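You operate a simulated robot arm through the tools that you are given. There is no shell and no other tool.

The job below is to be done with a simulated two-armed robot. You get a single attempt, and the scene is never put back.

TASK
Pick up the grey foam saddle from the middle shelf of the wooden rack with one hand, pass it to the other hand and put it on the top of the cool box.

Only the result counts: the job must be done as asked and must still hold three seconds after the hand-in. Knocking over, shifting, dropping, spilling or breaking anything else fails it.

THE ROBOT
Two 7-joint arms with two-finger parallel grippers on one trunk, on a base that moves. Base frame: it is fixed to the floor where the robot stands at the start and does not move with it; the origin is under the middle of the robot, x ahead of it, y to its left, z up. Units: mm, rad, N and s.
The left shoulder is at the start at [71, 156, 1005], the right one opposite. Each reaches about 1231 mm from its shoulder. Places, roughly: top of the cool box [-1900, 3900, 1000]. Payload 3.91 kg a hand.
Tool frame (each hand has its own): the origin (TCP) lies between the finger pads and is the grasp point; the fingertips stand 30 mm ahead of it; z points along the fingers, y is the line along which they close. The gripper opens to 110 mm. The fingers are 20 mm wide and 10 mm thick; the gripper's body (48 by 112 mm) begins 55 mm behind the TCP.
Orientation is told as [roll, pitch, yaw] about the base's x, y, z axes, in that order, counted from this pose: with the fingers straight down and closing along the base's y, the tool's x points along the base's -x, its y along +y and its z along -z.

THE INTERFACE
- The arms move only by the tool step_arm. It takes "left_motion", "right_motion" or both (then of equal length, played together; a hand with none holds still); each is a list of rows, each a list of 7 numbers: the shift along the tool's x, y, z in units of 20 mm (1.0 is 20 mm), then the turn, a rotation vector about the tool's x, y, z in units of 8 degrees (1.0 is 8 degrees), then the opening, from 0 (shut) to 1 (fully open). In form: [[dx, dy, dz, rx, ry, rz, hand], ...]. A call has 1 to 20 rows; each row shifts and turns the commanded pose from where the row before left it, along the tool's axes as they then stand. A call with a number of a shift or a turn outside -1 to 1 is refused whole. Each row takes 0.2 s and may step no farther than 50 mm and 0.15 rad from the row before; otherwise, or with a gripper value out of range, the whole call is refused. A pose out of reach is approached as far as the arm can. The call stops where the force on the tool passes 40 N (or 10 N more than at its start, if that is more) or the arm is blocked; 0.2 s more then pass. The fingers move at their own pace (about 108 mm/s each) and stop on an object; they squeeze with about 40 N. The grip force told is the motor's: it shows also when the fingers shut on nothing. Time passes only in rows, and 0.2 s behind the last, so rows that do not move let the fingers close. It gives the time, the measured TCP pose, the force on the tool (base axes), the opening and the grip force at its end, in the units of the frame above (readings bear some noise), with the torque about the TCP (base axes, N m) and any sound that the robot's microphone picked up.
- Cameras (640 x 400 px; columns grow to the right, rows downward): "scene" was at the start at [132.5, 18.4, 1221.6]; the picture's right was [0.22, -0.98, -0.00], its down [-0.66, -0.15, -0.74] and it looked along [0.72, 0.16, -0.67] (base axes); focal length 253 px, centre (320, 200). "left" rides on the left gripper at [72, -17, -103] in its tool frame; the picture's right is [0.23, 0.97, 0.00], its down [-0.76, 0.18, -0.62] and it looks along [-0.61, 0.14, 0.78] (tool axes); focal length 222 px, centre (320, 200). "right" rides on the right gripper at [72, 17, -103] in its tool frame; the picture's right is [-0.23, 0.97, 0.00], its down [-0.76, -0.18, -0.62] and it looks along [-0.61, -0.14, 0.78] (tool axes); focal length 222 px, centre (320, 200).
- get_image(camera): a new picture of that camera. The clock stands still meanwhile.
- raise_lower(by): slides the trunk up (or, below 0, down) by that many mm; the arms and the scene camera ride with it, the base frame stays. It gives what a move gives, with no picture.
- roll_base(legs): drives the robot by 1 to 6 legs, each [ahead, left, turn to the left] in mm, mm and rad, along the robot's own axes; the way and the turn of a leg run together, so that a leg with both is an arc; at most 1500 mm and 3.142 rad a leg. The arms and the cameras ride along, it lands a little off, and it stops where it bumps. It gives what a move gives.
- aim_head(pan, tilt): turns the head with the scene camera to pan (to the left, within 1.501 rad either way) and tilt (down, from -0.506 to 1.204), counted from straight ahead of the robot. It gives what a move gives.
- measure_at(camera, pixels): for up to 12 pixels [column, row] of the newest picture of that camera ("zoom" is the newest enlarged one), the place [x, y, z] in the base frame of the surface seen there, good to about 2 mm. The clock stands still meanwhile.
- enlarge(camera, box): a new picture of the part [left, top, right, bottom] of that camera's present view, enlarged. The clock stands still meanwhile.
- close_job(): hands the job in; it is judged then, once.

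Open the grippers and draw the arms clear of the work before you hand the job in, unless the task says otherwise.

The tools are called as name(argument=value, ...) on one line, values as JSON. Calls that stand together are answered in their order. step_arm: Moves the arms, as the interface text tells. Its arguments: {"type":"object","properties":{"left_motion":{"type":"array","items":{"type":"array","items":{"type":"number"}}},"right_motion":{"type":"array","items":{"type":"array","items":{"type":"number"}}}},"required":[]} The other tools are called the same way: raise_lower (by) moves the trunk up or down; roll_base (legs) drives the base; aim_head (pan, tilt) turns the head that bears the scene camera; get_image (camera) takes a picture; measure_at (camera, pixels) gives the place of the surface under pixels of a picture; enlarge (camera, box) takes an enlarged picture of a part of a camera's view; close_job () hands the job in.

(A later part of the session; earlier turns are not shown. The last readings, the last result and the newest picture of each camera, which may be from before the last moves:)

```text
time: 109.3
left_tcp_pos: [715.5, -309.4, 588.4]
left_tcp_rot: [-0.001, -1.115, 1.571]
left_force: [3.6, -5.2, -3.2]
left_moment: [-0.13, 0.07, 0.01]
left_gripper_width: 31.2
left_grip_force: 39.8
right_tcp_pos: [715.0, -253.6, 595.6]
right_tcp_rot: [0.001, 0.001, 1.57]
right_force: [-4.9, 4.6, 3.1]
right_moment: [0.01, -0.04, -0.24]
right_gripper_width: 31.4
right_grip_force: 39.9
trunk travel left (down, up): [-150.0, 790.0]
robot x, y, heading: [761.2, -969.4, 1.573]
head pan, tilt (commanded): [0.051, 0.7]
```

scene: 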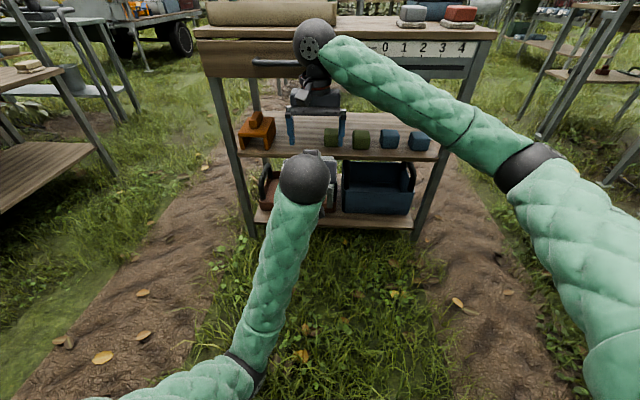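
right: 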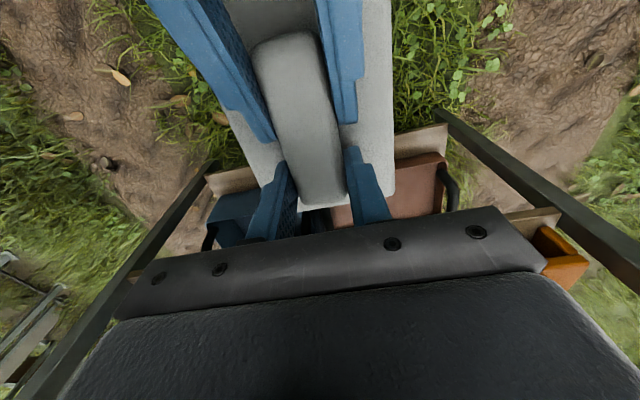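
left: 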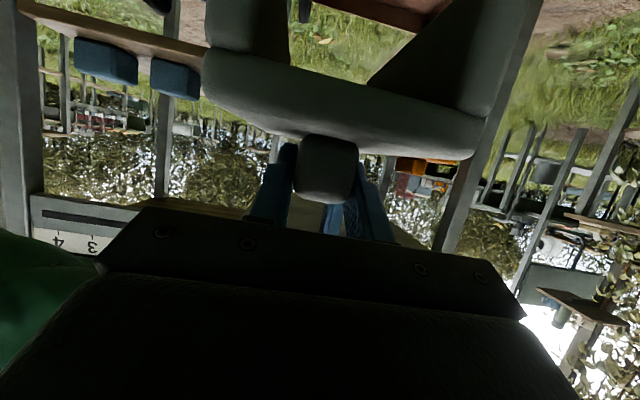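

Strain is now below 6 N, with the right hand holding at 40 N. I open the left hand with no other motion.

step_arm(left_motion=[[0, 0, 0, 0, 0, 0, 0.3], [0, 0, 0, 0, 0, 0, 0.45], [0, 0, 0, 0, 0, 0, 0.6], [0, 0, 0, 0, 0, 0, 0.75], [0, 0, 0, 0, 0, 0, 0.75]])

get_image(camera="right")

get_image(camera="left")

```text
time: 110.5
left_tcp_pos: [715.2, -309.0, 588.7]
left_tcp_rot: [-0.001, -1.115, 1.57]
left_force: [0.1, 1.0, -0.5]
left_moment: [0.01, 0.01, 0.02]
left_gripper_width: 82.8
left_grip_force: 0.1
right_tcp_pos: [715.8, -252.8, 594.8]
right_tcp_rot: [0.0, 0.0, 1.57]
right_force: [-0.6, 0.6, -0.6]
right_moment: [0.0, 0.03, 0.0]
right_gripper_width: 31.3
right_grip_force: 39.8
trunk travel left (down, up): [-150.0, 790.0]
robot x, y, heading: [763.3, -968.8, 1.573]
head pan, tilt (commanded): [0.051, 0.7]
```

```text
taken
```

right: 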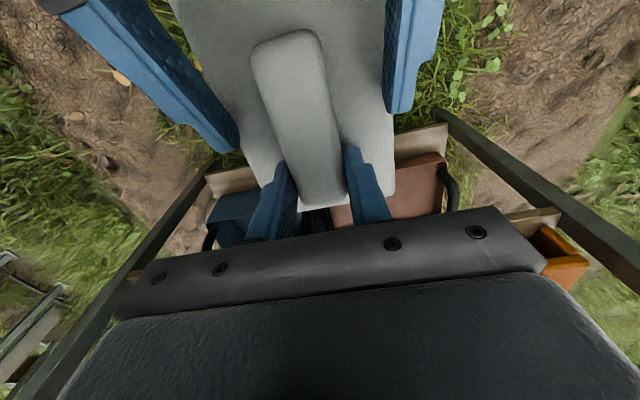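

```text
taken
```

left: 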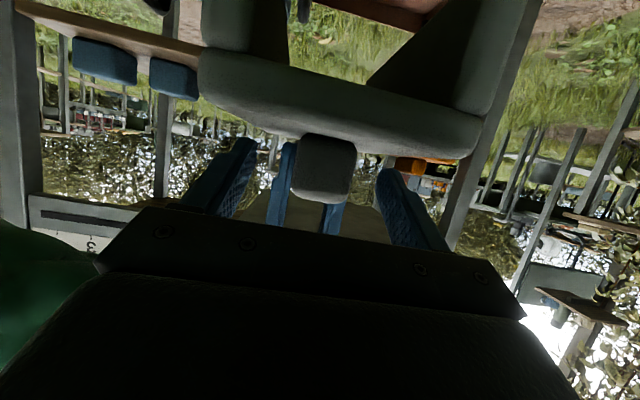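

The saddle now hangs level from the right hand alone. I draw the left hand straight back.

step_arm(left_motion=[[0.4, 0, -0.9, 0, 0, 0, 0.75], [0.4, 0, -0.9, 0, 0, 0, 0.75], [0.4, 0, -0.9, 0, 0, 0, 0.75]])

get_image(camera="right")

```text
time: 111.3
left_tcp_pos: [708.7, -365.9, 605.9]
left_tcp_rot: [0.035, -1.139, 1.544]
left_force: [-0.8, 0.2, 0.2]
left_moment: [-0.01, 0.01, -0.02]
left_gripper_width: 82.6
left_grip_force: 0.0
right_tcp_pos: [715.0, -252.3, 596.6]
right_tcp_rot: [-0.001, 0.001, 1.571]
right_force: [0.3, 0.4, 0.4]
right_moment: [0.02, -0.01, 0.04]
right_gripper_width: 31.4
right_grip_force: 40.1
trunk travel left (down, up): [-150.0, 790.0]
robot x, y, heading: [762.7, -971.0, 1.573]
head pan, tilt (commanded): [0.051, 0.7]
```

```text
taken
```

right: 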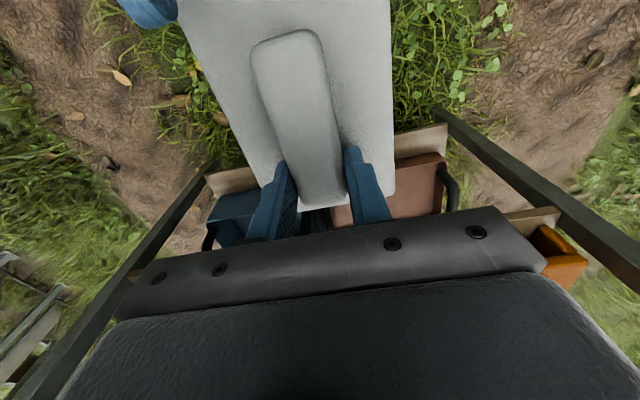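

The left fingertips (y≈-335) are behind the knob's end (-324) and above the body. I move the left hand sideways to the left, away from the saddle.

step_arm(left_motion=[[0, 1, -0.1, 0, 0, 0, 0.75], [0, 1, -0.1, 0, 0, 0, 0.75], [0, 1, 0, 0, 0, 0, 0.75], [0, 1, 0, 0, 0, 0, 0.75], [0, 1, 0, 0, 0, 0, 0.75], [0, 1, 0, 0, 0, 0, 0.75], [0, 1, 0, 0, 0, 0, 0.75], [0, 1, 0, 0, 0, 0, 0.75], [0, 1, 0, 0, 0, 0, 0.75], [0, 1, 0, 0, 0, 0, 0.75]])

get_image(camera="scene")

```text
time: 113.5
left_tcp_pos: [525.2, -332.1, 589.6]
left_tcp_rot: [0.0, -1.116, 1.572]
left_force: [-0.1, -0.6, -0.7]
left_moment: [-0.01, 0.01, 0.03]
left_gripper_width: 82.9
left_grip_force: 0.0
left hand out of reach, approached as far as the arm can: row 2, 3, 4, 5, 6, 7, 8
right_tcp_pos: [715.7, -252.4, 594.9]
right_tcp_rot: [0.0, 0.0, 1.571]
right_force: [-0.5, 0.2, -0.6]
right_moment: [0.02, -0.02, -0.02]
right_gripper_width: 31.6
right_grip_force: 40.0
trunk travel left (down, up): [-150.0, 790.0]
robot x, y, heading: [761.4, -966.7, 1.569]
head pan, tilt (commanded): [0.051, 0.7]
```

```text
taken
```

scene: 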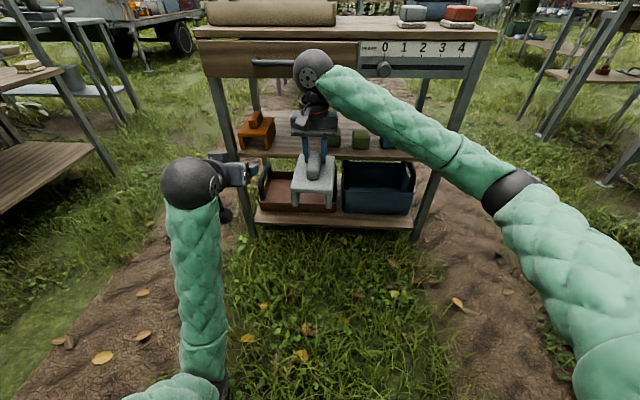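

Handover done: the right hand holds the saddle (313,180) and the left is free. I retract the right hand with the saddle away from the rack and turn the left hand back to fingers-down.

step_arm(left_motion=[[0, 0.5, 0, 0, 0, 0, 0.75], [0, 0.5, 0, 0, 0, 0, 0.75], [0, 0.5, 0, 0, 0, 0, 0.75], [0, 0.5, 0, 0, 0, 0, 0.75], [0, 0, 0, 0, 0, 0, 0.5], [0, 0, 0, 0, 0, 0, 0.5], [0, 0, 0, 0, 0, 0, 0.5], [0, 0, 0, 0, 0, 0, 0.5], [0, 0, 0, 0, 0, 0, 0.5], [0, 0, 0, 0, 0, 0, 0.5]], right_motion=[[0.8, -0.6, 0, 0, 0, 0, 0], [0.8, -0.6, 0, 0, 0, 0, 0], [0.8, -0.6, 0, 0, 0, 0, 0], [0.8, -0.6, 0, 0, 0, 0, 0], [0.8, -0.6, 0, 0, 0, 0, 0], [0.8, -0.6, 0, 0, 0, 0, 0], [0.8, -0.6, 0, 0, 0, 0, 0], [0.8, -0.6, 0, 0, 0, 0, 0], [0.8, -0.6, 0, 0, 0, 0, 0], [0.8, -0.6, 0, 0, 0, 0, 0]])

get_image(camera="scene")

```text
time: 115.7
left_tcp_pos: [486.6, -333.6, 591.9]
left_tcp_rot: [-0.002, -1.116, 1.571]
left_force: [-0.1, 0.7, 0.0]
left_moment: [0.03, -0.03, -0.06]
left_gripper_width: 55.0
left_grip_force: 0.1
right_tcp_pos: [833.8, -410.1, 594.1]
right_tcp_rot: [0.0, 0.001, 1.572]
right_force: [0.0, 0.0, -0.2]
right_moment: [-0.01, 0.01, 0.01]
right_gripper_width: 31.3
right_grip_force: 40.1
trunk travel left (down, up): [-150.0, 790.0]
robot x, y, heading: [762.6, -970.8, 1.573]
head pan, tilt (commanded): [0.051, 0.7]
```

```text
taken
```

scene: 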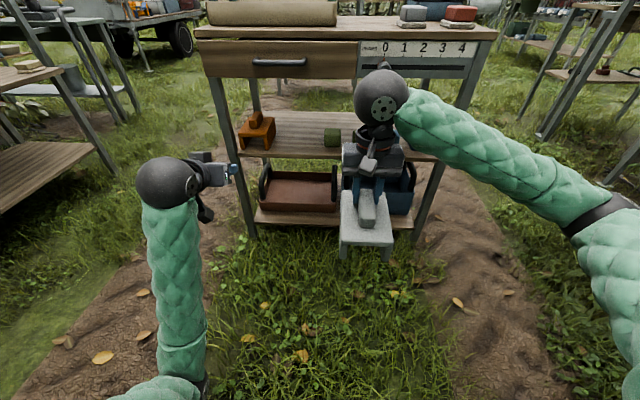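

The saddle hangs safely from the right hand, clear of the rack. I raise the trunk 500 mm for travelling and look towards the trailer side.

raise_lower(by=500)

aim_head(pan=0.7, tilt=0.4)

get_image(camera="scene")

```text
refused: 500 is not a number from -400 to 400
```

```text
time: 116.7
left_tcp_pos: [487.4, -334.8, 590.7]
left_tcp_rot: [-0.001, -1.116, 1.57]
left_force: [0.4, 0.0, -0.3]
left_moment: [0.01, -0.01, 0.02]
left_gripper_width: 55.0
left_grip_force: 0.0
right_tcp_pos: [836.1, -410.5, 594.0]
right_tcp_rot: [-0.001, 0.0, 1.571]
right_force: [-0.2, -0.2, 0.2]
right_moment: [0.03, 0.01, 0.01]
right_gripper_width: 31.3
right_grip_force: 39.8
trunk travel left (down, up): [-150.0, 790.0]
robot x, y, heading: [759.5, -966.9, 1.573]
head pan, tilt (commanded): [0.7, 0.4]
```

```text
taken
```

scene: 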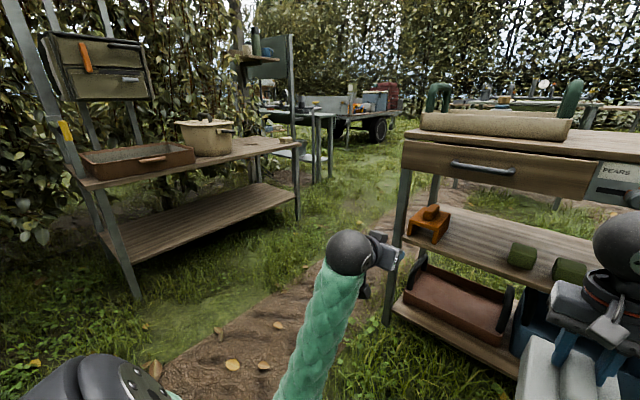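

The single lift is limited to 400 mm, so I raise in two steps to travelling height.

raise_lower(by=350)

raise_lower(by=150)

get_image(camera="scene")

```text
time: 120.2
left_tcp_pos: [486.1, -333.6, 940.4]
left_tcp_rot: [-0.001, -1.115, 1.569]
left_force: [-0.1, -0.6, -0.1]
left_moment: [0.01, 0.0, -0.02]
left_gripper_width: 54.8
left_grip_force: 0.1
right_tcp_pos: [834.7, -408.2, 944.7]
right_tcp_rot: [-0.001, 0.0, 1.572]
right_force: [0.2, 0.8, -0.3]
right_moment: [0.02, -0.02, 0.03]
right_gripper_width: 31.1
right_grip_force: 39.9
trunk travel left (down, up): [-500.0, 440.0]
robot x, y, heading: [764.1, -968.2, 1.57]
head pan, tilt (commanded): [0.7, 0.4]
```

```text
time: 121.9
left_tcp_pos: [486.8, -333.4, 1090.0]
left_tcp_rot: [0.0, -1.115, 1.571]
left_force: [0.0, 0.5, -0.8]
left_moment: [-0.03, 0.01, -0.02]
left_gripper_width: 55.0
left_grip_force: 0.1
right_tcp_pos: [834.4, -409.5, 1094.6]
right_tcp_rot: [0.0, 0.0, 1.571]
right_force: [0.3, 0.3, 0.0]
right_moment: [0.02, 0.02, -0.01]
right_gripper_width: 31.3
right_grip_force: 39.6
trunk travel left (down, up): [-650.0, 290.0]
robot x, y, heading: [757.5, -968.7, 1.573]
head pan, tilt (commanded): [0.7, 0.4]
```

```text
taken
```

scene: 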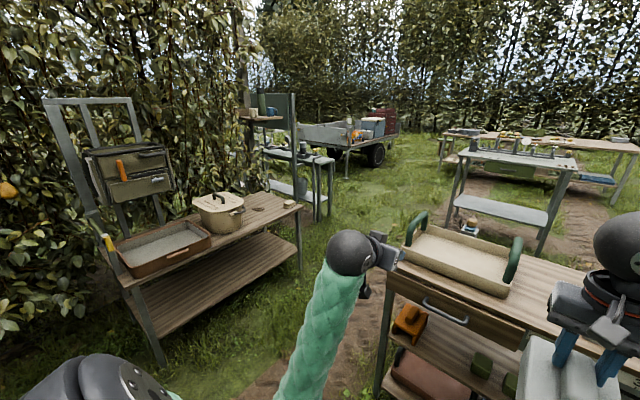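

Good overview. I measure the obstacles along the way: the back bench's corner (298,205), the table at (330,160), the grey table at (460,190), and the trailer.

measure_at(camera="scene", pixels=[[298, 207], [297, 268], [333, 160], [331, 212], [316, 222], [443, 232], [541, 250], [345, 168], [378, 165], [372, 120], [355, 140], [390, 135]])

enlarge(camera="scene", box=[230, 80, 470, 230])

```text
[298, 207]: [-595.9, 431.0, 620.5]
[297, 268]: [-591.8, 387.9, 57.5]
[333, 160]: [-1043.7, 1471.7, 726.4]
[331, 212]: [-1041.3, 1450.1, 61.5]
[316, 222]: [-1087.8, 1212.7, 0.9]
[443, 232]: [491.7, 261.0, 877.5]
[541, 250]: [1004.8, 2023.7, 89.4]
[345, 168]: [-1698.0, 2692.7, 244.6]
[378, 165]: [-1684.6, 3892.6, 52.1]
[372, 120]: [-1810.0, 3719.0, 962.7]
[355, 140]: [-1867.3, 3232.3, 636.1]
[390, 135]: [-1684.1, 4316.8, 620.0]
```

```text
2.67 times, centred on (350, 155) of scene
```

zoom: 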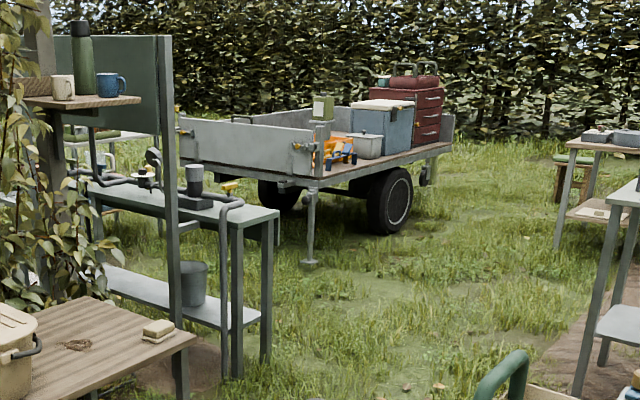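

The trailer's open side faces +x at x≈-1690, with the cool box near its edge (around [-1810, 3719, 963]). The corridor passes x≈-100 by the rack and between x≈-1041 and ≈110 farther on; I drive the first part: strafe left then forward.

roll_base(legs=[[40, 0, 0], [0, 860, 0]])

```text
time: 126.9
left_tcp_pos: [-357.2, -280.6, 1090.0]
left_tcp_rot: [-0.002, -1.116, 1.554]
left_force: [0.0, -0.5, -0.5]
left_moment: [0.02, -0.03, -0.02]
left_gripper_width: 55.1
left_grip_force: 0.0
right_tcp_pos: [-10.1, -361.7, 1094.1]
right_tcp_rot: [0.0, 0.0, 1.552]
right_force: [0.0, 0.4, 0.0]
right_moment: [0.05, -0.01, -0.02]
right_gripper_width: 31.2
right_grip_force: 40.0
trunk travel left (down, up): [-650.0, 290.0]
robot x, y, heading: [-95.4, -921.4, 1.552]
head pan, tilt (commanded): [0.7, 0.4]
```

Robot is at (-95, -921), heading 1.552. I straighten and drive forward through the gap between the rack and the back bench.

roll_base(legs=[[0, 0, 0.019], [1000, 0, 0], [700, 0, 0]])

aim_head(pan=0.4, tilt=0.5)

get_image(camera="scene")

```text
time: 136.0
left_tcp_pos: [-323.9, 1446.6, 1090.4]
left_tcp_rot: [-0.001, -1.115, 1.532]
left_force: [0.3, -0.2, -0.1]
left_moment: [0.0, 0.02, 0.02]
left_gripper_width: 55.0
left_grip_force: 0.1
right_tcp_pos: [20.3, 1357.6, 1093.9]
right_tcp_rot: [0.0, -0.001, 1.533]
right_force: [0.2, 0.3, -1.3]
right_moment: [-0.02, -0.01, 0.0]
right_gripper_width: 31.3
right_grip_force: 40.1
trunk travel left (down, up): [-650.0, 290.0]
robot x, y, heading: [-73.5, 800.7, 1.53]
head pan, tilt (commanded): [0.7, 0.4]
```

```text
time: 136.8
left_tcp_pos: [-324.0, 1445.9, 1089.8]
left_tcp_rot: [0.0, -1.115, 1.534]
left_force: [-0.6, 0.3, -0.3]
left_moment: [0.02, 0.01, 0.0]
left_gripper_width: 54.9
left_grip_force: 0.1
right_tcp_pos: [20.0, 1357.2, 1094.4]
right_tcp_rot: [0.0, -0.001, 1.533]
right_force: [-0.7, -0.6, -0.4]
right_moment: [0.03, 0.01, 0.01]
right_gripper_width: 31.3
right_grip_force: 39.7
trunk travel left (down, up): [-650.0, 290.0]
robot x, y, heading: [-72.0, 801.0, 1.538]
head pan, tilt (commanded): [0.4, 0.499]
```

```text
taken
```

scene: 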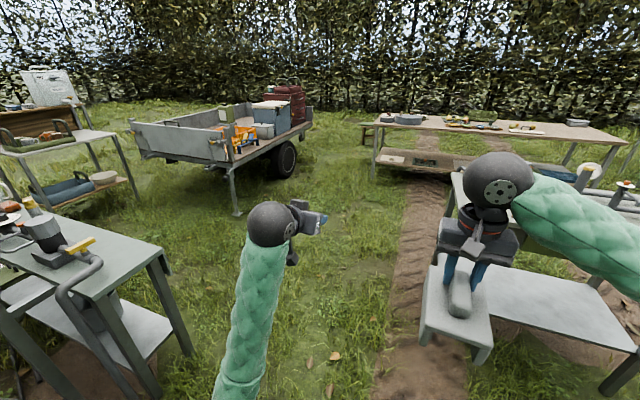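

Through the gap. I measure the trailer, its corner jack, and the tables near the path from here.

measure_at(camera="scene", pixels=[[237, 210], [283, 165], [270, 104], [262, 115], [308, 130], [230, 165], [190, 355], [165, 265], [375, 175], [375, 120], [450, 245], [305, 85]])

enlarge(camera="scene", box=[120, 70, 340, 220])

```text
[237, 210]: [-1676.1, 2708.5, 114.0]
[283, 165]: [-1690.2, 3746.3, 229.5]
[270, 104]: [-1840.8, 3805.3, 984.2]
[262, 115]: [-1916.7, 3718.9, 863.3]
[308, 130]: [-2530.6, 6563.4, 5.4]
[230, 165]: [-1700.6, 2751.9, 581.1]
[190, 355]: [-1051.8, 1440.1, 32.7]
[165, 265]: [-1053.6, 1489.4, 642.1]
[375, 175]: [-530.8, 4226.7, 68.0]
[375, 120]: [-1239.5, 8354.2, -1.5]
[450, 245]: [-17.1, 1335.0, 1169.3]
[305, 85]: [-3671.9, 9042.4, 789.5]
```

```text
2.67 times, centred on (230, 145) of scene
```

zoom: 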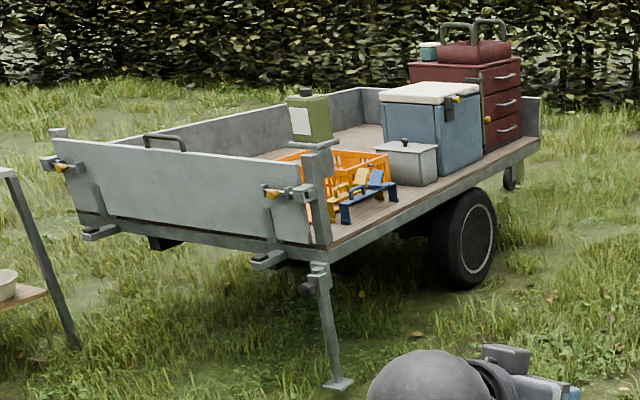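

The lid of the cool box is at z≈984, at about [-1840, 3805]; the trailer's jack stands at (-1676, 2708). I drive diagonally to about (-700, 3100), then turn to face the trailer.

roll_base(legs=[[980, 563, 0], [1294, 150, 0]])

aim_head(pan=1.0, tilt=0.5)

get_image(camera="scene")

```text
time: 148.7
left_tcp_pos: [-1008.1, 3725.2, 1090.4]
left_tcp_rot: [0.0, -1.116, 1.553]
left_force: [-0.3, 0.5, 1.2]
left_moment: [0.0, -0.01, -0.02]
left_gripper_width: 55.1
left_grip_force: 0.0
right_tcp_pos: [-663.3, 3641.4, 1094.7]
right_tcp_rot: [0.0, 0.0, 1.551]
right_force: [-0.4, 0.3, -0.8]
right_moment: [0.02, -0.02, 0.04]
right_gripper_width: 31.4
right_grip_force: 40.1
trunk travel left (down, up): [-650.0, 290.0]
robot x, y, heading: [-746.9, 3086.1, 1.553]
head pan, tilt (commanded): [0.4, 0.499]
```

```text
time: 149.7
left_tcp_pos: [-1008.6, 3723.7, 1090.9]
left_tcp_rot: [0.0, -1.114, 1.551]
left_force: [0.4, 0.3, 0.4]
left_moment: [0.0, 0.05, 0.01]
left_gripper_width: 55.3
left_grip_force: 0.0
right_tcp_pos: [-661.7, 3641.6, 1094.3]
right_tcp_rot: [-0.001, 0.001, 1.553]
right_force: [-0.2, -1.1, -0.5]
right_moment: [0.04, 0.02, 0.0]
right_gripper_width: 31.3
right_grip_force: 39.9
trunk travel left (down, up): [-650.0, 290.0]
robot x, y, heading: [-745.4, 3083.4, 1.551]
head pan, tilt (commanded): [1.0, 0.499]
```

```text
taken
```

scene: 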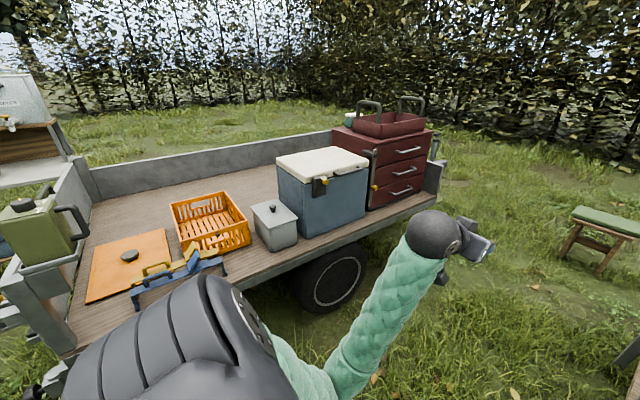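

The cool box lid is clear, with its corners about (278,160), (335,147), (368,162), (312,180); a red chest stands right beside it. I measure the lid and chest.

measure_at(camera="scene", pixels=[[281, 161], [335, 150], [365, 162], [312, 178], [322, 164], [320, 187], [390, 120], [368, 105], [410, 100], [340, 135], [372, 150], [335, 225]])

enlarge(camera="scene", box=[240, 80, 460, 240])

```text
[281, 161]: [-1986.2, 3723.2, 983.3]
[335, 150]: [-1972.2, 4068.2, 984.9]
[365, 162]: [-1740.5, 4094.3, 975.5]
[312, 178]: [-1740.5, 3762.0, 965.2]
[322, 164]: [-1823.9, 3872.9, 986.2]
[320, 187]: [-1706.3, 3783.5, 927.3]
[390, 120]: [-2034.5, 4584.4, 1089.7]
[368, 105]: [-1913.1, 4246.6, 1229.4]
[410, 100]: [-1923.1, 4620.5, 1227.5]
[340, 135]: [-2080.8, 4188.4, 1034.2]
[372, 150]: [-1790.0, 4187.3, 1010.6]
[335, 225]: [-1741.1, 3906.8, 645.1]
```

```text
2.50 times, centred on (350, 160) of scene
```

zoom: 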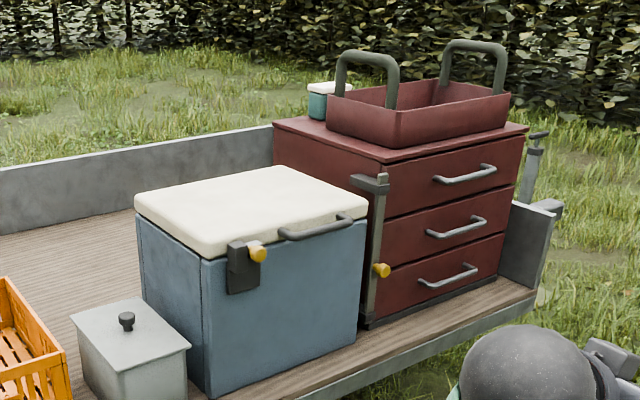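

Lid spans x≈-1990…-1740, y≈3720…4095, z≈985; the chest begins at y≈4140. I raise the trunk 100 mm so the saddle's underside is about 1090, turn to face the trailer and move diagonally in front of the cool box.

raise_lower(by=100)

roll_base(legs=[[0, 0, 1.59]])

aim_head(pan=-0.2, tilt=0.6)

get_image(camera="scene")

```text
time: 151.0
left_tcp_pos: [-1008.3, 3723.8, 1190.7]
left_tcp_rot: [0.0, -1.115, 1.553]
left_force: [-0.4, -0.3, 0.4]
left_moment: [0.01, 0.0, 0.03]
left_gripper_width: 55.1
left_grip_force: 0.0
right_tcp_pos: [-662.5, 3641.8, 1194.0]
right_tcp_rot: [0.001, 0.001, 1.551]
right_force: [-0.5, 0.4, -0.2]
right_moment: [0.01, -0.02, -0.01]
right_gripper_width: 31.2
right_grip_force: 39.6
trunk travel left (down, up): [-750.0, 190.0]
robot x, y, heading: [-743.7, 3086.4, 1.558]
head pan, tilt (commanded): [1.0, 0.499]
```

```text
time: 155.3
left_tcp_pos: [-1374.5, 2794.7, 1191.2]
left_tcp_rot: [-0.001, -1.116, -3.119]
left_force: [-0.4, 0.1, -1.0]
left_moment: [-0.04, 0.02, 0.0]
left_gripper_width: 55.0
left_grip_force: 0.1
right_tcp_pos: [-1305.6, 3145.4, 1195.2]
right_tcp_rot: [0.002, 0.001, -3.121]
right_force: [0.7, 0.1, -0.4]
right_moment: [-0.01, 0.03, 0.02]
right_gripper_width: 31.3
right_grip_force: 40.1
trunk travel left (down, up): [-750.0, 190.0]
robot x, y, heading: [-747.4, 3084.9, -3.121]
head pan, tilt (commanded): [1.0, 0.499]
```

```text
time: 156.7
left_tcp_pos: [-1373.6, 2796.5, 1190.3]
left_tcp_rot: [0.001, -1.115, -3.121]
left_force: [0.8, 0.6, -0.3]
left_moment: [0.02, 0.01, -0.02]
left_gripper_width: 54.9
left_grip_force: 0.1
right_tcp_pos: [-1307.0, 3145.5, 1194.5]
right_tcp_rot: [-0.002, -0.001, -3.121]
right_force: [0.2, -0.2, -0.5]
right_moment: [0.01, 0.03, -0.02]
right_gripper_width: 31.2
right_grip_force: 40.3
trunk travel left (down, up): [-750.0, 190.0]
robot x, y, heading: [-743.9, 3083.3, -3.12]
head pan, tilt (commanded): [-0.201, 0.6]
```

```text
taken
```

scene: 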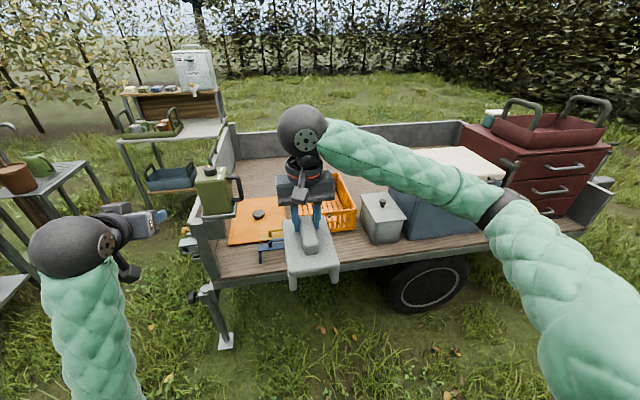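

The robot faces the trailer, heading -3.12. I correct the heading slightly and move diagonally to stand before the cool box.

roll_base(legs=[[0, 0, -0.021], [250, -750, 0]])

aim_head(pan=-0.1, tilt=0.65)

get_image(camera="scene")

```text
time: 161.3
left_tcp_pos: [-1643.0, 3535.9, 1190.4]
left_tcp_rot: [0.0, -1.115, -3.127]
left_force: [0.8, 0.3, 0.2]
left_moment: [-0.03, -0.02, 0.01]
left_gripper_width: 54.9
left_grip_force: 0.2
right_tcp_pos: [-1572.0, 3883.8, 1195.2]
right_tcp_rot: [0.0, -0.001, -3.125]
right_force: [0.6, 0.5, -1.5]
right_moment: [0.02, 0.02, -0.02]
right_gripper_width: 31.1
right_grip_force: 39.9
trunk travel left (down, up): [-750.0, 190.0]
robot x, y, heading: [-1013.1, 3821.1, -3.127]
head pan, tilt (commanded): [-0.201, 0.6]
```

```text
time: 162.0
left_tcp_pos: [-1643.6, 3534.3, 1190.2]
left_tcp_rot: [0.001, -1.116, -3.127]
left_force: [-0.6, -0.8, -0.3]
left_moment: [-0.02, 0.02, -0.02]
left_gripper_width: 55.0
left_grip_force: 0.0
right_tcp_pos: [-1571.7, 3883.6, 1194.3]
right_tcp_rot: [-0.001, -0.001, -3.126]
right_force: [-0.4, 0.6, -0.9]
right_moment: [0.01, 0.03, -0.02]
right_gripper_width: 31.4
right_grip_force: 40.1
trunk travel left (down, up): [-750.0, 190.0]
robot x, y, heading: [-1012.1, 3819.5, -3.122]
head pan, tilt (commanded): [-0.099, 0.649]
```

```text
taken
```

scene: 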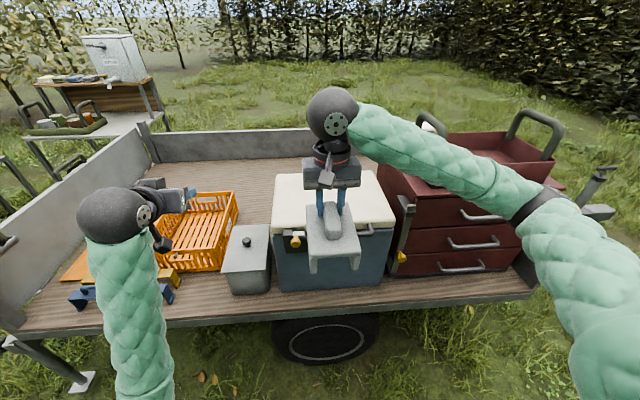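

The saddle is in front of the lid at (335,235), about 106 mm above lid height. I drive 180 mm forward, keeping about 500 mm from centre to the trailer edge.

roll_base(legs=[[180, 0, 0]])

get_image(camera="scene")

get_image(camera="right")

```text
time: 163.5
left_tcp_pos: [-1824.0, 3532.5, 1190.2]
left_tcp_rot: [0.0, -1.115, -3.127]
left_force: [-0.3, 1.3, -0.1]
left_moment: [-0.02, 0.01, 0.03]
left_gripper_width: 55.2
left_grip_force: 0.0
right_tcp_pos: [-1751.3, 3881.4, 1194.2]
right_tcp_rot: [0.001, 0.001, -3.127]
right_force: [-0.2, 0.1, -0.5]
right_moment: [0.02, -0.03, 0.02]
right_gripper_width: 31.4
right_grip_force: 40.3
trunk travel left (down, up): [-750.0, 190.0]
robot x, y, heading: [-1192.7, 3814.4, -3.125]
head pan, tilt (commanded): [-0.099, 0.649]
```

```text
taken
```

scene: 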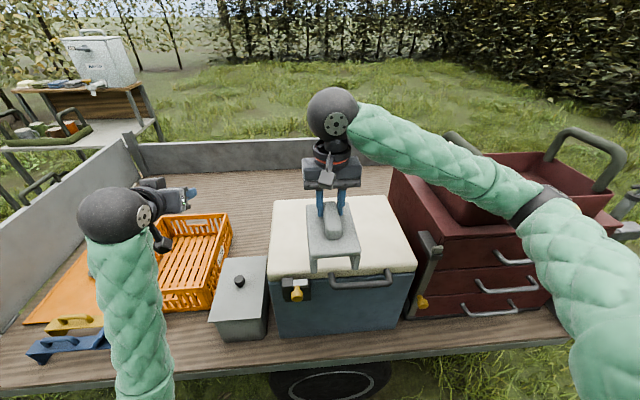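

```text
taken
```

right: 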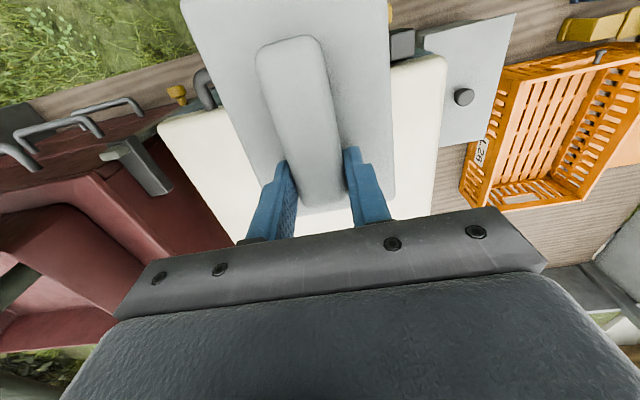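

The forearm passes above the red chest's corner; I measure the clearance between arm and chest/tray before going on.

measure_at(camera="scene", pixels=[[440, 155], [480, 185], [530, 205], [470, 205], [510, 160], [470, 140], [600, 160], [440, 200], [300, 215], [380, 205], [400, 260], [280, 262]])

measure_at(camera="scene", pixels=[[335, 225], [333, 248], [315, 262], [356, 255], [312, 270], [358, 265], [330, 260], [335, 205], [430, 250], [580, 250], [450, 220], [350, 285]])

```text
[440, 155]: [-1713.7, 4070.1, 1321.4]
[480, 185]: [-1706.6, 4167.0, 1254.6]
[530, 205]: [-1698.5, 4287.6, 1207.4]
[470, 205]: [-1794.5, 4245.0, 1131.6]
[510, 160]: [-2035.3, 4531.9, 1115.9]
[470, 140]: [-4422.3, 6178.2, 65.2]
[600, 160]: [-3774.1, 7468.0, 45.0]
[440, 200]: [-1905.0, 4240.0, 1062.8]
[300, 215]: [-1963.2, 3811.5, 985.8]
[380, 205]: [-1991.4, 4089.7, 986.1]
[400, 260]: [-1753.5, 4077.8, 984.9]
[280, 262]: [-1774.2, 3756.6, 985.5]
```

```text
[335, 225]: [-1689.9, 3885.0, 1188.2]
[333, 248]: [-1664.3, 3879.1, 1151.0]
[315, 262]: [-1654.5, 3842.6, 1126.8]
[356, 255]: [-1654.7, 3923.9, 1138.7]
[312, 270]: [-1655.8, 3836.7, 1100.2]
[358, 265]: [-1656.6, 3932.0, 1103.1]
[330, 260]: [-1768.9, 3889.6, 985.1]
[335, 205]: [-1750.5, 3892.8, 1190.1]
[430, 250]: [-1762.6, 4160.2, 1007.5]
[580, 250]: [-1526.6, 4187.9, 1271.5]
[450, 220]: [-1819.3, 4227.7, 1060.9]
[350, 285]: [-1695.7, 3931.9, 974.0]
```

The right elbow (about [-1690, 4290], underside z≈1207) is over the chest's tray side, which would be risky on lowering. I back the base off 190 mm and 70 mm to its left so the arm can reach in stretched, with the elbow in front of the trailer.

roll_base(legs=[[-190, 0, 0], [0, 70, 0]])

step_arm(right_motion=[[-1, -0.2, 0, 0, 0, 0, 0], [-1, -0.2, 0, 0, 0, 0, 0], [-1, -0.2, 0, 0, 0, 0, 0], [-1, -0.2, 0, 0, 0, 0, 0], [-1, -0.2, 0, 0, 0, 0, 0], [-1, -0.2, 0, 0, 0, 0, 0], [-1, -0.2, 0, 0, 0, 0, 0], [-1, -0.2, 0, 0, 0, 0, 0], [-1, -0.2, 0, 0, 0, 0, 0], [-1, -0.2, 0, 0, 0, 0, 0]])

get_image(camera="scene")

```text
time: 165.6
left_tcp_pos: [-1628.5, 3461.0, 1190.8]
left_tcp_rot: [-0.006, -1.118, -3.12]
left_force: [1.0, -0.2, 0.6]
left_moment: [0.02, 0.02, -0.01]
left_gripper_width: 55.1
left_grip_force: 0.1
right_tcp_pos: [-1559.5, 3809.7, 1194.3]
right_tcp_rot: [-0.002, -0.003, -3.125]
right_force: [-0.3, -0.1, -0.1]
right_moment: [0.05, 0.02, -0.02]
right_gripper_width: 31.1
right_grip_force: 39.6
trunk travel left (down, up): [-750.0, 190.0]
robot x, y, heading: [-999.9, 3746.7, -3.123]
head pan, tilt (commanded): [-0.099, 0.649]
```

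```text
time: 167.8
left_tcp_pos: [-1628.8, 3462.6, 1190.0]
left_tcp_rot: [0.001, -1.117, -3.124]
left_force: [0.4, 0.4, -0.1]
left_moment: [0.02, 0.03, -0.03]
left_gripper_width: 54.7
left_grip_force: 0.1
right_tcp_pos: [-1759.1, 3848.5, 1195.0]
right_tcp_rot: [0.0, 0.0, -3.125]
right_force: [-1.1, -0.5, -0.6]
right_moment: [0.03, -0.01, -0.02]
right_gripper_width: 31.6
right_grip_force: 39.8
trunk travel left (down, up): [-750.0, 190.0]
robot x, y, heading: [-999.0, 3750.6, -3.127]
head pan, tilt (commanded): [-0.099, 0.649]
```

```text
taken
```

scene: 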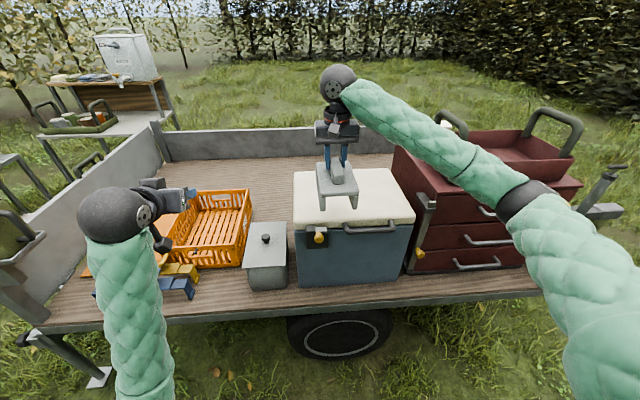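

I measure the arm's lower edge again relative to the chest.

measure_at(camera="scene", pixels=[[520, 210], [500, 190], [460, 175], [430, 155], [400, 130], [560, 200], [450, 185], [520, 150], [425, 185], [300, 190], [400, 200], [350, 180]])

```text
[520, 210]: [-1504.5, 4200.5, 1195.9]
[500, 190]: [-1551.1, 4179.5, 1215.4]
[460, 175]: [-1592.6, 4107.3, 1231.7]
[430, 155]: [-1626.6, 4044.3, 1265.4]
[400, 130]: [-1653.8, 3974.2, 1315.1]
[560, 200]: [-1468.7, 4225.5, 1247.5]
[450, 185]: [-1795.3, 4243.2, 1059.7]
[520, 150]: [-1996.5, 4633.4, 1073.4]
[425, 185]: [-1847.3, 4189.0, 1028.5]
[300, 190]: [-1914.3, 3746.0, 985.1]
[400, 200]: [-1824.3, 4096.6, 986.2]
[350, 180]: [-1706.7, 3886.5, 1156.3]
```

The elbow is now in front of the trailer (x≈-1500), clear of the chest. I move the saddle forward over the lid's middle (TCP about [-1886, 3890]) at the same height.

step_arm(right_motion=[[-0.9, -0.308, 0, 0, 0, 0, 0], [-0.9, -0.308, 0, 0, 0, 0, 0], [-0.9, -0.308, 0, 0, 0, 0, 0], [-0.9, -0.308, 0, 0, 0, 0, 0], [-0.9, -0.308, 0, 0, 0, 0, 0], [-0.9, -0.308, 0, 0, 0, 0, 0], [-0.9, -0.308, 0, 0, 0, 0, 0]])

get_image(camera="scene")

get_image(camera="right")

```text
time: 169.4
left_tcp_pos: [-1628.1, 3463.5, 1189.9]
left_tcp_rot: [-0.001, -1.117, -3.124]
left_force: [1.1, -0.7, -0.5]
left_moment: [-0.02, -0.02, -0.02]
left_gripper_width: 54.9
left_grip_force: 0.1
right_tcp_pos: [-1889.0, 3890.5, 1195.3]
right_tcp_rot: [0.0, 0.001, -3.123]
right_force: [-0.4, 1.1, -0.3]
right_moment: [-0.02, 0.01, 0.01]
right_gripper_width: 31.4
right_grip_force: 40.3
trunk travel left (down, up): [-750.0, 190.0]
robot x, y, heading: [-999.9, 3747.1, -3.124]
head pan, tilt (commanded): [-0.099, 0.649]
```

```text
taken
```

scene: 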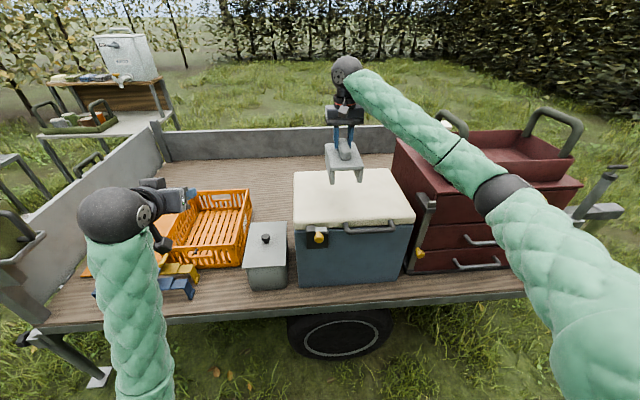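

```text
taken
```

right: 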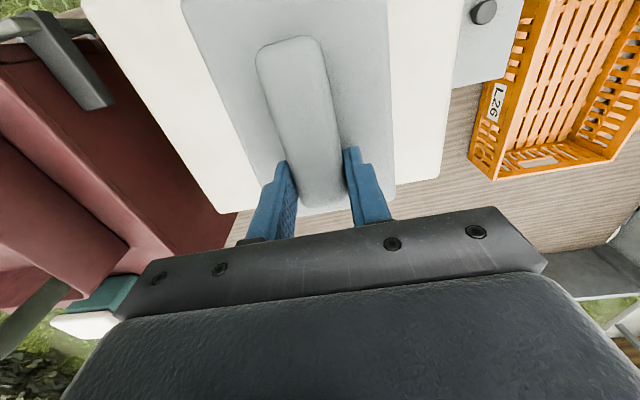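

I measure the saddle's underside and the arm near the chest before lowering.

measure_at(camera="scene", pixels=[[329, 165], [361, 170], [330, 172], [362, 180], [345, 165], [345, 195], [480, 205], [455, 180], [430, 155], [500, 180], [440, 190], [455, 118]])

enlarge(camera="scene", box=[270, 40, 530, 240])

```text
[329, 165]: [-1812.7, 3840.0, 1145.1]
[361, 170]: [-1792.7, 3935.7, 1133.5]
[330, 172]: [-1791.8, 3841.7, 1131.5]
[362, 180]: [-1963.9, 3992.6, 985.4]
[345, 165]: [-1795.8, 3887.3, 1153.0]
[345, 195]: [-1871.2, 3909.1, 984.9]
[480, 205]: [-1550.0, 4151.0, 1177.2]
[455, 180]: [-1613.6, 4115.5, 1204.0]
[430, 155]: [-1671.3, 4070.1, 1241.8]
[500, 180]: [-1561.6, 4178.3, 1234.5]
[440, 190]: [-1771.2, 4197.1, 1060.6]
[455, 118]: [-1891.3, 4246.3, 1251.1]
```

```text
2.00 times, centred on (400, 140) of scene
```

zoom: 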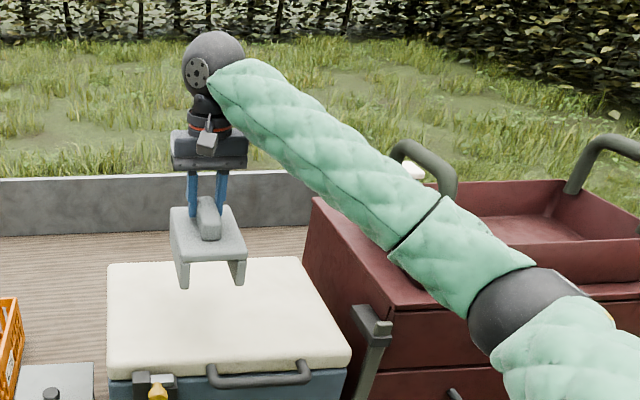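

All clear: saddle underside ≈1092 against lid 985, and the forearm stays off the chest. I lower 95 mm first.

step_arm(right_motion=[[0, 0, 0.8, 0, 0, 0, 0], [0, 0, 0.8, 0, 0, 0, 0], [0, 0, 0.8, 0, 0, 0, 0], [0, 0, 0.8, 0, 0, 0, 0], [0, 0, 0.8, 0, 0, 0, 0], [0, 0, 0.4, 0, 0, 0, 0], [0, 0, 0.3, 0, 0, 0, 0], [0, 0, 0, 0, 0, 0, 0]])

enlarge(camera="scene", box=[270, 40, 530, 240])

```text
time: 171.2
left_tcp_pos: [-1628.6, 3462.7, 1190.5]
left_tcp_rot: [0.001, -1.115, -3.125]
left_force: [-0.1, 0.3, 0.2]
left_moment: [-0.03, 0.0, 0.0]
left_gripper_width: 54.9
left_grip_force: 0.1
right_tcp_pos: [-1888.8, 3889.6, 1100.5]
right_tcp_rot: [0.0, -0.002, -3.125]
right_force: [0.1, 0.6, -0.5]
right_moment: [-0.03, 0.02, 0.0]
right_gripper_width: 31.3
right_grip_force: 40.0
trunk travel left (down, up): [-750.0, 190.0]
robot x, y, heading: [-999.7, 3747.4, -3.129]
head pan, tilt (commanded): [-0.099, 0.649]
```

```text
2.00 times, centred on (400, 140) of scene
```

zoom: 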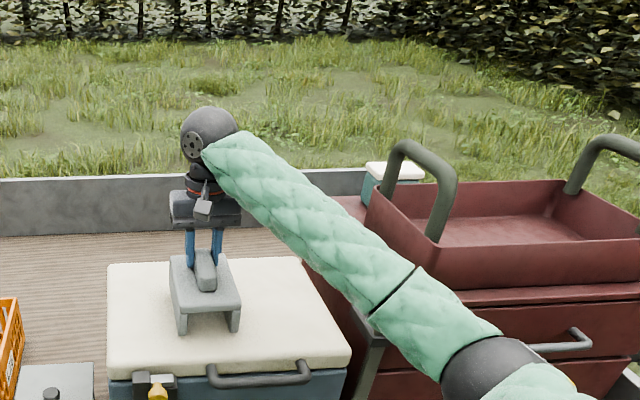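

The saddle's legs are about 12 mm above the lid. I lower 9 mm slowly and read the force.

step_arm(right_motion=[[0, 0, 0.15, 0, 0, 0, 0], [0, 0, 0.15, 0, 0, 0, 0], [0, 0, 0.15, 0, 0, 0, 0], [0, 0, 0, 0, 0, 0, 0]])

enlarge(camera="scene", box=[290, 120, 430, 230])

```text
time: 172.3
left_tcp_pos: [-1629.3, 3463.2, 1191.6]
left_tcp_rot: [0.002, -1.117, -3.126]
left_force: [-0.6, 0.6, 0.0]
left_moment: [0.01, -0.01, -0.04]
left_gripper_width: 55.1
left_grip_force: 0.0
right_tcp_pos: [-1886.8, 3891.0, 1096.1]
right_tcp_rot: [0.003, -0.007, -3.125]
right_force: [-1.0, 0.6, 11.4]
right_moment: [0.17, -1.01, 0.02]
right_gripper_width: 31.5
right_grip_force: 40.4
trunk travel left (down, up): [-750.0, 190.0]
robot x, y, heading: [-1000.0, 3755.1, -3.125]
head pan, tilt (commanded): [-0.099, 0.649]
stopped in row 4 (right hand): the force on the tool passed its limit at 42 N (the readings are from after the stop); the commanded pose is now the measured one
```

```text
3.64 times, centred on (360, 175) of scene
```

zoom: 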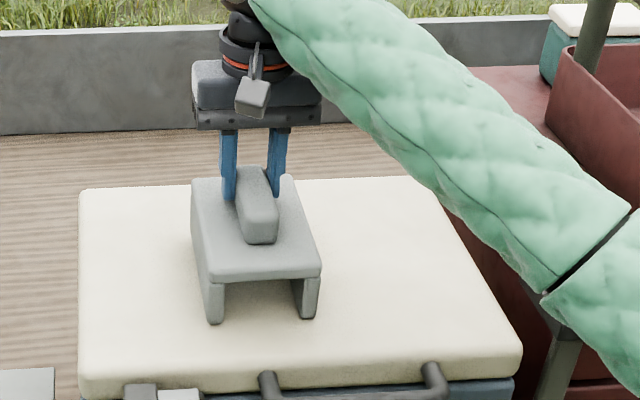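

The saddle's near edge has touched the lid (11 N, contact about 90 mm towards the robot), so it hangs tilted slightly. I measure its top surface to determine the tilt.

measure_at(camera="zoom", pixels=[[215, 265], [310, 262], [200, 190], [290, 200], [220, 230], [285, 240], [258, 225], [250, 180], [215, 318], [310, 312], [170, 330], [350, 330]])

get_image(camera="right")

```text
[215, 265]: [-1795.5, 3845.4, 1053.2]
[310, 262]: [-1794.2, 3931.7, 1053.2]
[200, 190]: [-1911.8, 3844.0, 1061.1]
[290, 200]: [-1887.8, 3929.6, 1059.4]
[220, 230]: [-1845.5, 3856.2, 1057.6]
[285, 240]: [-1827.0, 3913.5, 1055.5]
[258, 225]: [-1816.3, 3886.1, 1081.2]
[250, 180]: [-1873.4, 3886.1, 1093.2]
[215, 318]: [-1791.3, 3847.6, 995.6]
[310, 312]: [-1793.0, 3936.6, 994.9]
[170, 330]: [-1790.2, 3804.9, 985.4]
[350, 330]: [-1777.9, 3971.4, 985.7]
```

```text
taken
```

right: 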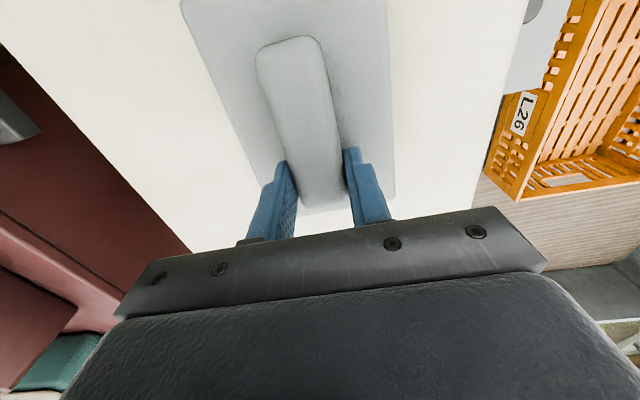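

The top slopes 3.9° (far end higher by 9 mm). I lift 2 mm, pitch the hand by 3.9° to make the saddle level, and check.

step_arm(right_motion=[[0, 0, -0.1, 0, 0, 0, 0], [0, 0, 0, 0, 0.25, 0, 0], [0, 0, 0, 0, 0.24, 0, 0], [0, 0, 0, 0, 0, 0, 0]])

enlarge(camera="scene", box=[290, 120, 430, 230])

measure_at(camera="zoom", pixels=[[215, 262], [310, 260], [200, 188], [290, 198], [220, 228], [285, 238], [258, 225], [250, 180], [215, 316], [310, 310]])

```text
time: 173.3
left_tcp_pos: [-1630.0, 3462.7, 1190.0]
left_tcp_rot: [-0.001, -1.116, -3.125]
left_force: [0.9, 0.6, 0.2]
left_moment: [-0.01, -0.02, 0.01]
left_gripper_width: 55.1
left_grip_force: 0.1
right_tcp_pos: [-1887.9, 3890.2, 1096.1]
right_tcp_rot: [0.002, 0.065, -3.125]
right_force: [-1.4, -0.6, -0.7]
right_moment: [0.02, 0.03, 0.02]
right_gripper_width: 31.3
right_grip_force: 40.2
trunk travel left (down, up): [-750.0, 190.0]
robot x, y, heading: [-997.5, 3748.9, -3.119]
head pan, tilt (commanded): [-0.099, 0.649]
```

```text
3.64 times, centred on (360, 175) of scene
```

zoom: 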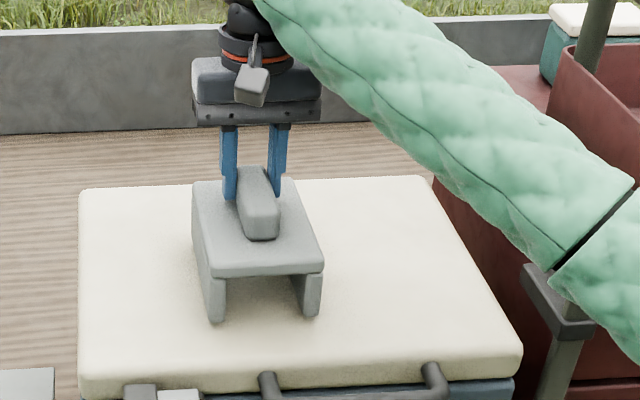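

```text
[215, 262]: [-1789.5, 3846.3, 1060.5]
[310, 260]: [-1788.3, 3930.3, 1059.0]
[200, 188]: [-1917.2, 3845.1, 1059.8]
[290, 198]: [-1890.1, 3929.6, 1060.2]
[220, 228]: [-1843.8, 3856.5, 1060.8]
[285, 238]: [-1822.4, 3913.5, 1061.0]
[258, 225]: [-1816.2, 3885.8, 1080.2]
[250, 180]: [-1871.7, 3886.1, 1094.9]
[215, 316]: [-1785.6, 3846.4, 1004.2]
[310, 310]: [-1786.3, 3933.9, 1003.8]
```

The saddle's top is now level at z≈1060.5, so 7 mm remain. I lower slowly and read the force.

step_arm(right_motion=[[0, 0, 0.08, 0, 0, 0, 0], [0, 0, 0.08, 0, 0, 0, 0], [0, 0, 0.08, 0, 0, 0, 0], [0, 0, 0.05, 0, 0, 0, 0], [0, 0, 0, 0, 0, 0, 0]])

```text
time: 174.5
left_tcp_pos: [-1630.1, 3462.6, 1190.5]
left_tcp_rot: [0.0, -1.116, -3.125]
left_force: [0.3, -0.8, 0.6]
left_moment: [-0.02, 0.0, 0.0]
left_gripper_width: 55.0
left_grip_force: 0.0
right_tcp_pos: [-1887.0, 3891.7, 1090.7]
right_tcp_rot: [0.0, 0.064, -3.126]
right_force: [-0.7, 0.3, 0.4]
right_moment: [0.0, 0.01, 0.01]
right_gripper_width: 31.4
right_grip_force: 39.8
trunk travel left (down, up): [-750.0, 190.0]
robot x, y, heading: [-999.6, 3747.8, -3.123]
head pan, tilt (commanded): [-0.099, 0.649]
```

No contact yet at TCP z 1090.7. I lower 1 mm per row a little more.

step_arm(right_motion=[[0, 0, 0.05, 0, 0, 0, 0], [0, 0, 0, 0, 0, 0, 0]])

step_arm(right_motion=[[0, 0, 0.04, 0, 0, 0, 0], [0, 0, 0, 0, 0, 0, 0]])

```text
time: 175.1
left_tcp_pos: [-1629.2, 3461.5, 1191.1]
left_tcp_rot: [0.001, -1.115, -3.124]
left_force: [0.4, 0.3, 0.5]
left_moment: [-0.02, 0.0, 0.02]
left_gripper_width: 55.2
left_grip_force: 0.0
right_tcp_pos: [-1887.9, 3891.2, 1089.1]
right_tcp_rot: [0.003, 0.064, -3.124]
right_force: [0.2, 0.4, 0.8]
right_moment: [0.11, 0.14, 0.01]
right_gripper_width: 31.7
right_grip_force: 40.0
trunk travel left (down, up): [-750.0, 190.0]
robot x, y, heading: [-997.3, 3747.6, -3.124]
head pan, tilt (commanded): [-0.099, 0.649]
```

```text
time: 175.7
left_tcp_pos: [-1630.2, 3463.1, 1191.0]
left_tcp_rot: [0.001, -1.117, -3.125]
left_force: [-0.6, 0.8, 0.3]
left_moment: [0.0, -0.01, 0.02]
left_gripper_width: 55.0
left_grip_force: 0.0
right_tcp_pos: [-1887.8, 3890.2, 1089.0]
right_tcp_rot: [0.002, 0.06, -3.125]
right_force: [-3.7, -1.1, 7.2]
right_moment: [0.07, 0.7, 0.05]
right_gripper_width: 31.3
right_grip_force: 40.4
trunk travel left (down, up): [-750.0, 190.0]
robot x, y, heading: [-1001.0, 3749.0, -3.124]
head pan, tilt (commanded): [-0.099, 0.649]
```

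Contact is felt (7 N upward) with the saddle level. I check the picture before opening.

enlarge(camera="scene", box=[290, 120, 430, 230])

measure_at(camera="zoom", pixels=[[215, 268], [310, 265], [200, 192], [290, 202], [220, 230], [215, 322], [310, 316], [258, 230]])

```text
3.64 times, centred on (360, 175) of scene
```

zoom: 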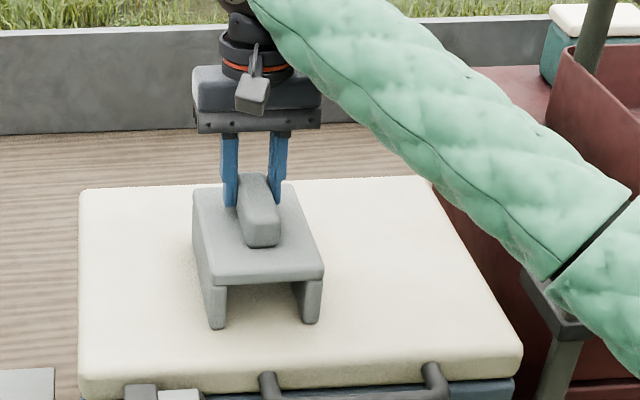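

```text
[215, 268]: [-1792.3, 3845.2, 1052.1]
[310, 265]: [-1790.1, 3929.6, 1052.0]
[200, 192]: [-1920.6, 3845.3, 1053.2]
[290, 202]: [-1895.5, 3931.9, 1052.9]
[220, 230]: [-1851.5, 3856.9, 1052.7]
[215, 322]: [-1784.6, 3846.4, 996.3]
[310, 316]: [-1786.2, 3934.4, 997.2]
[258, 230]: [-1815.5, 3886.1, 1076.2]
```

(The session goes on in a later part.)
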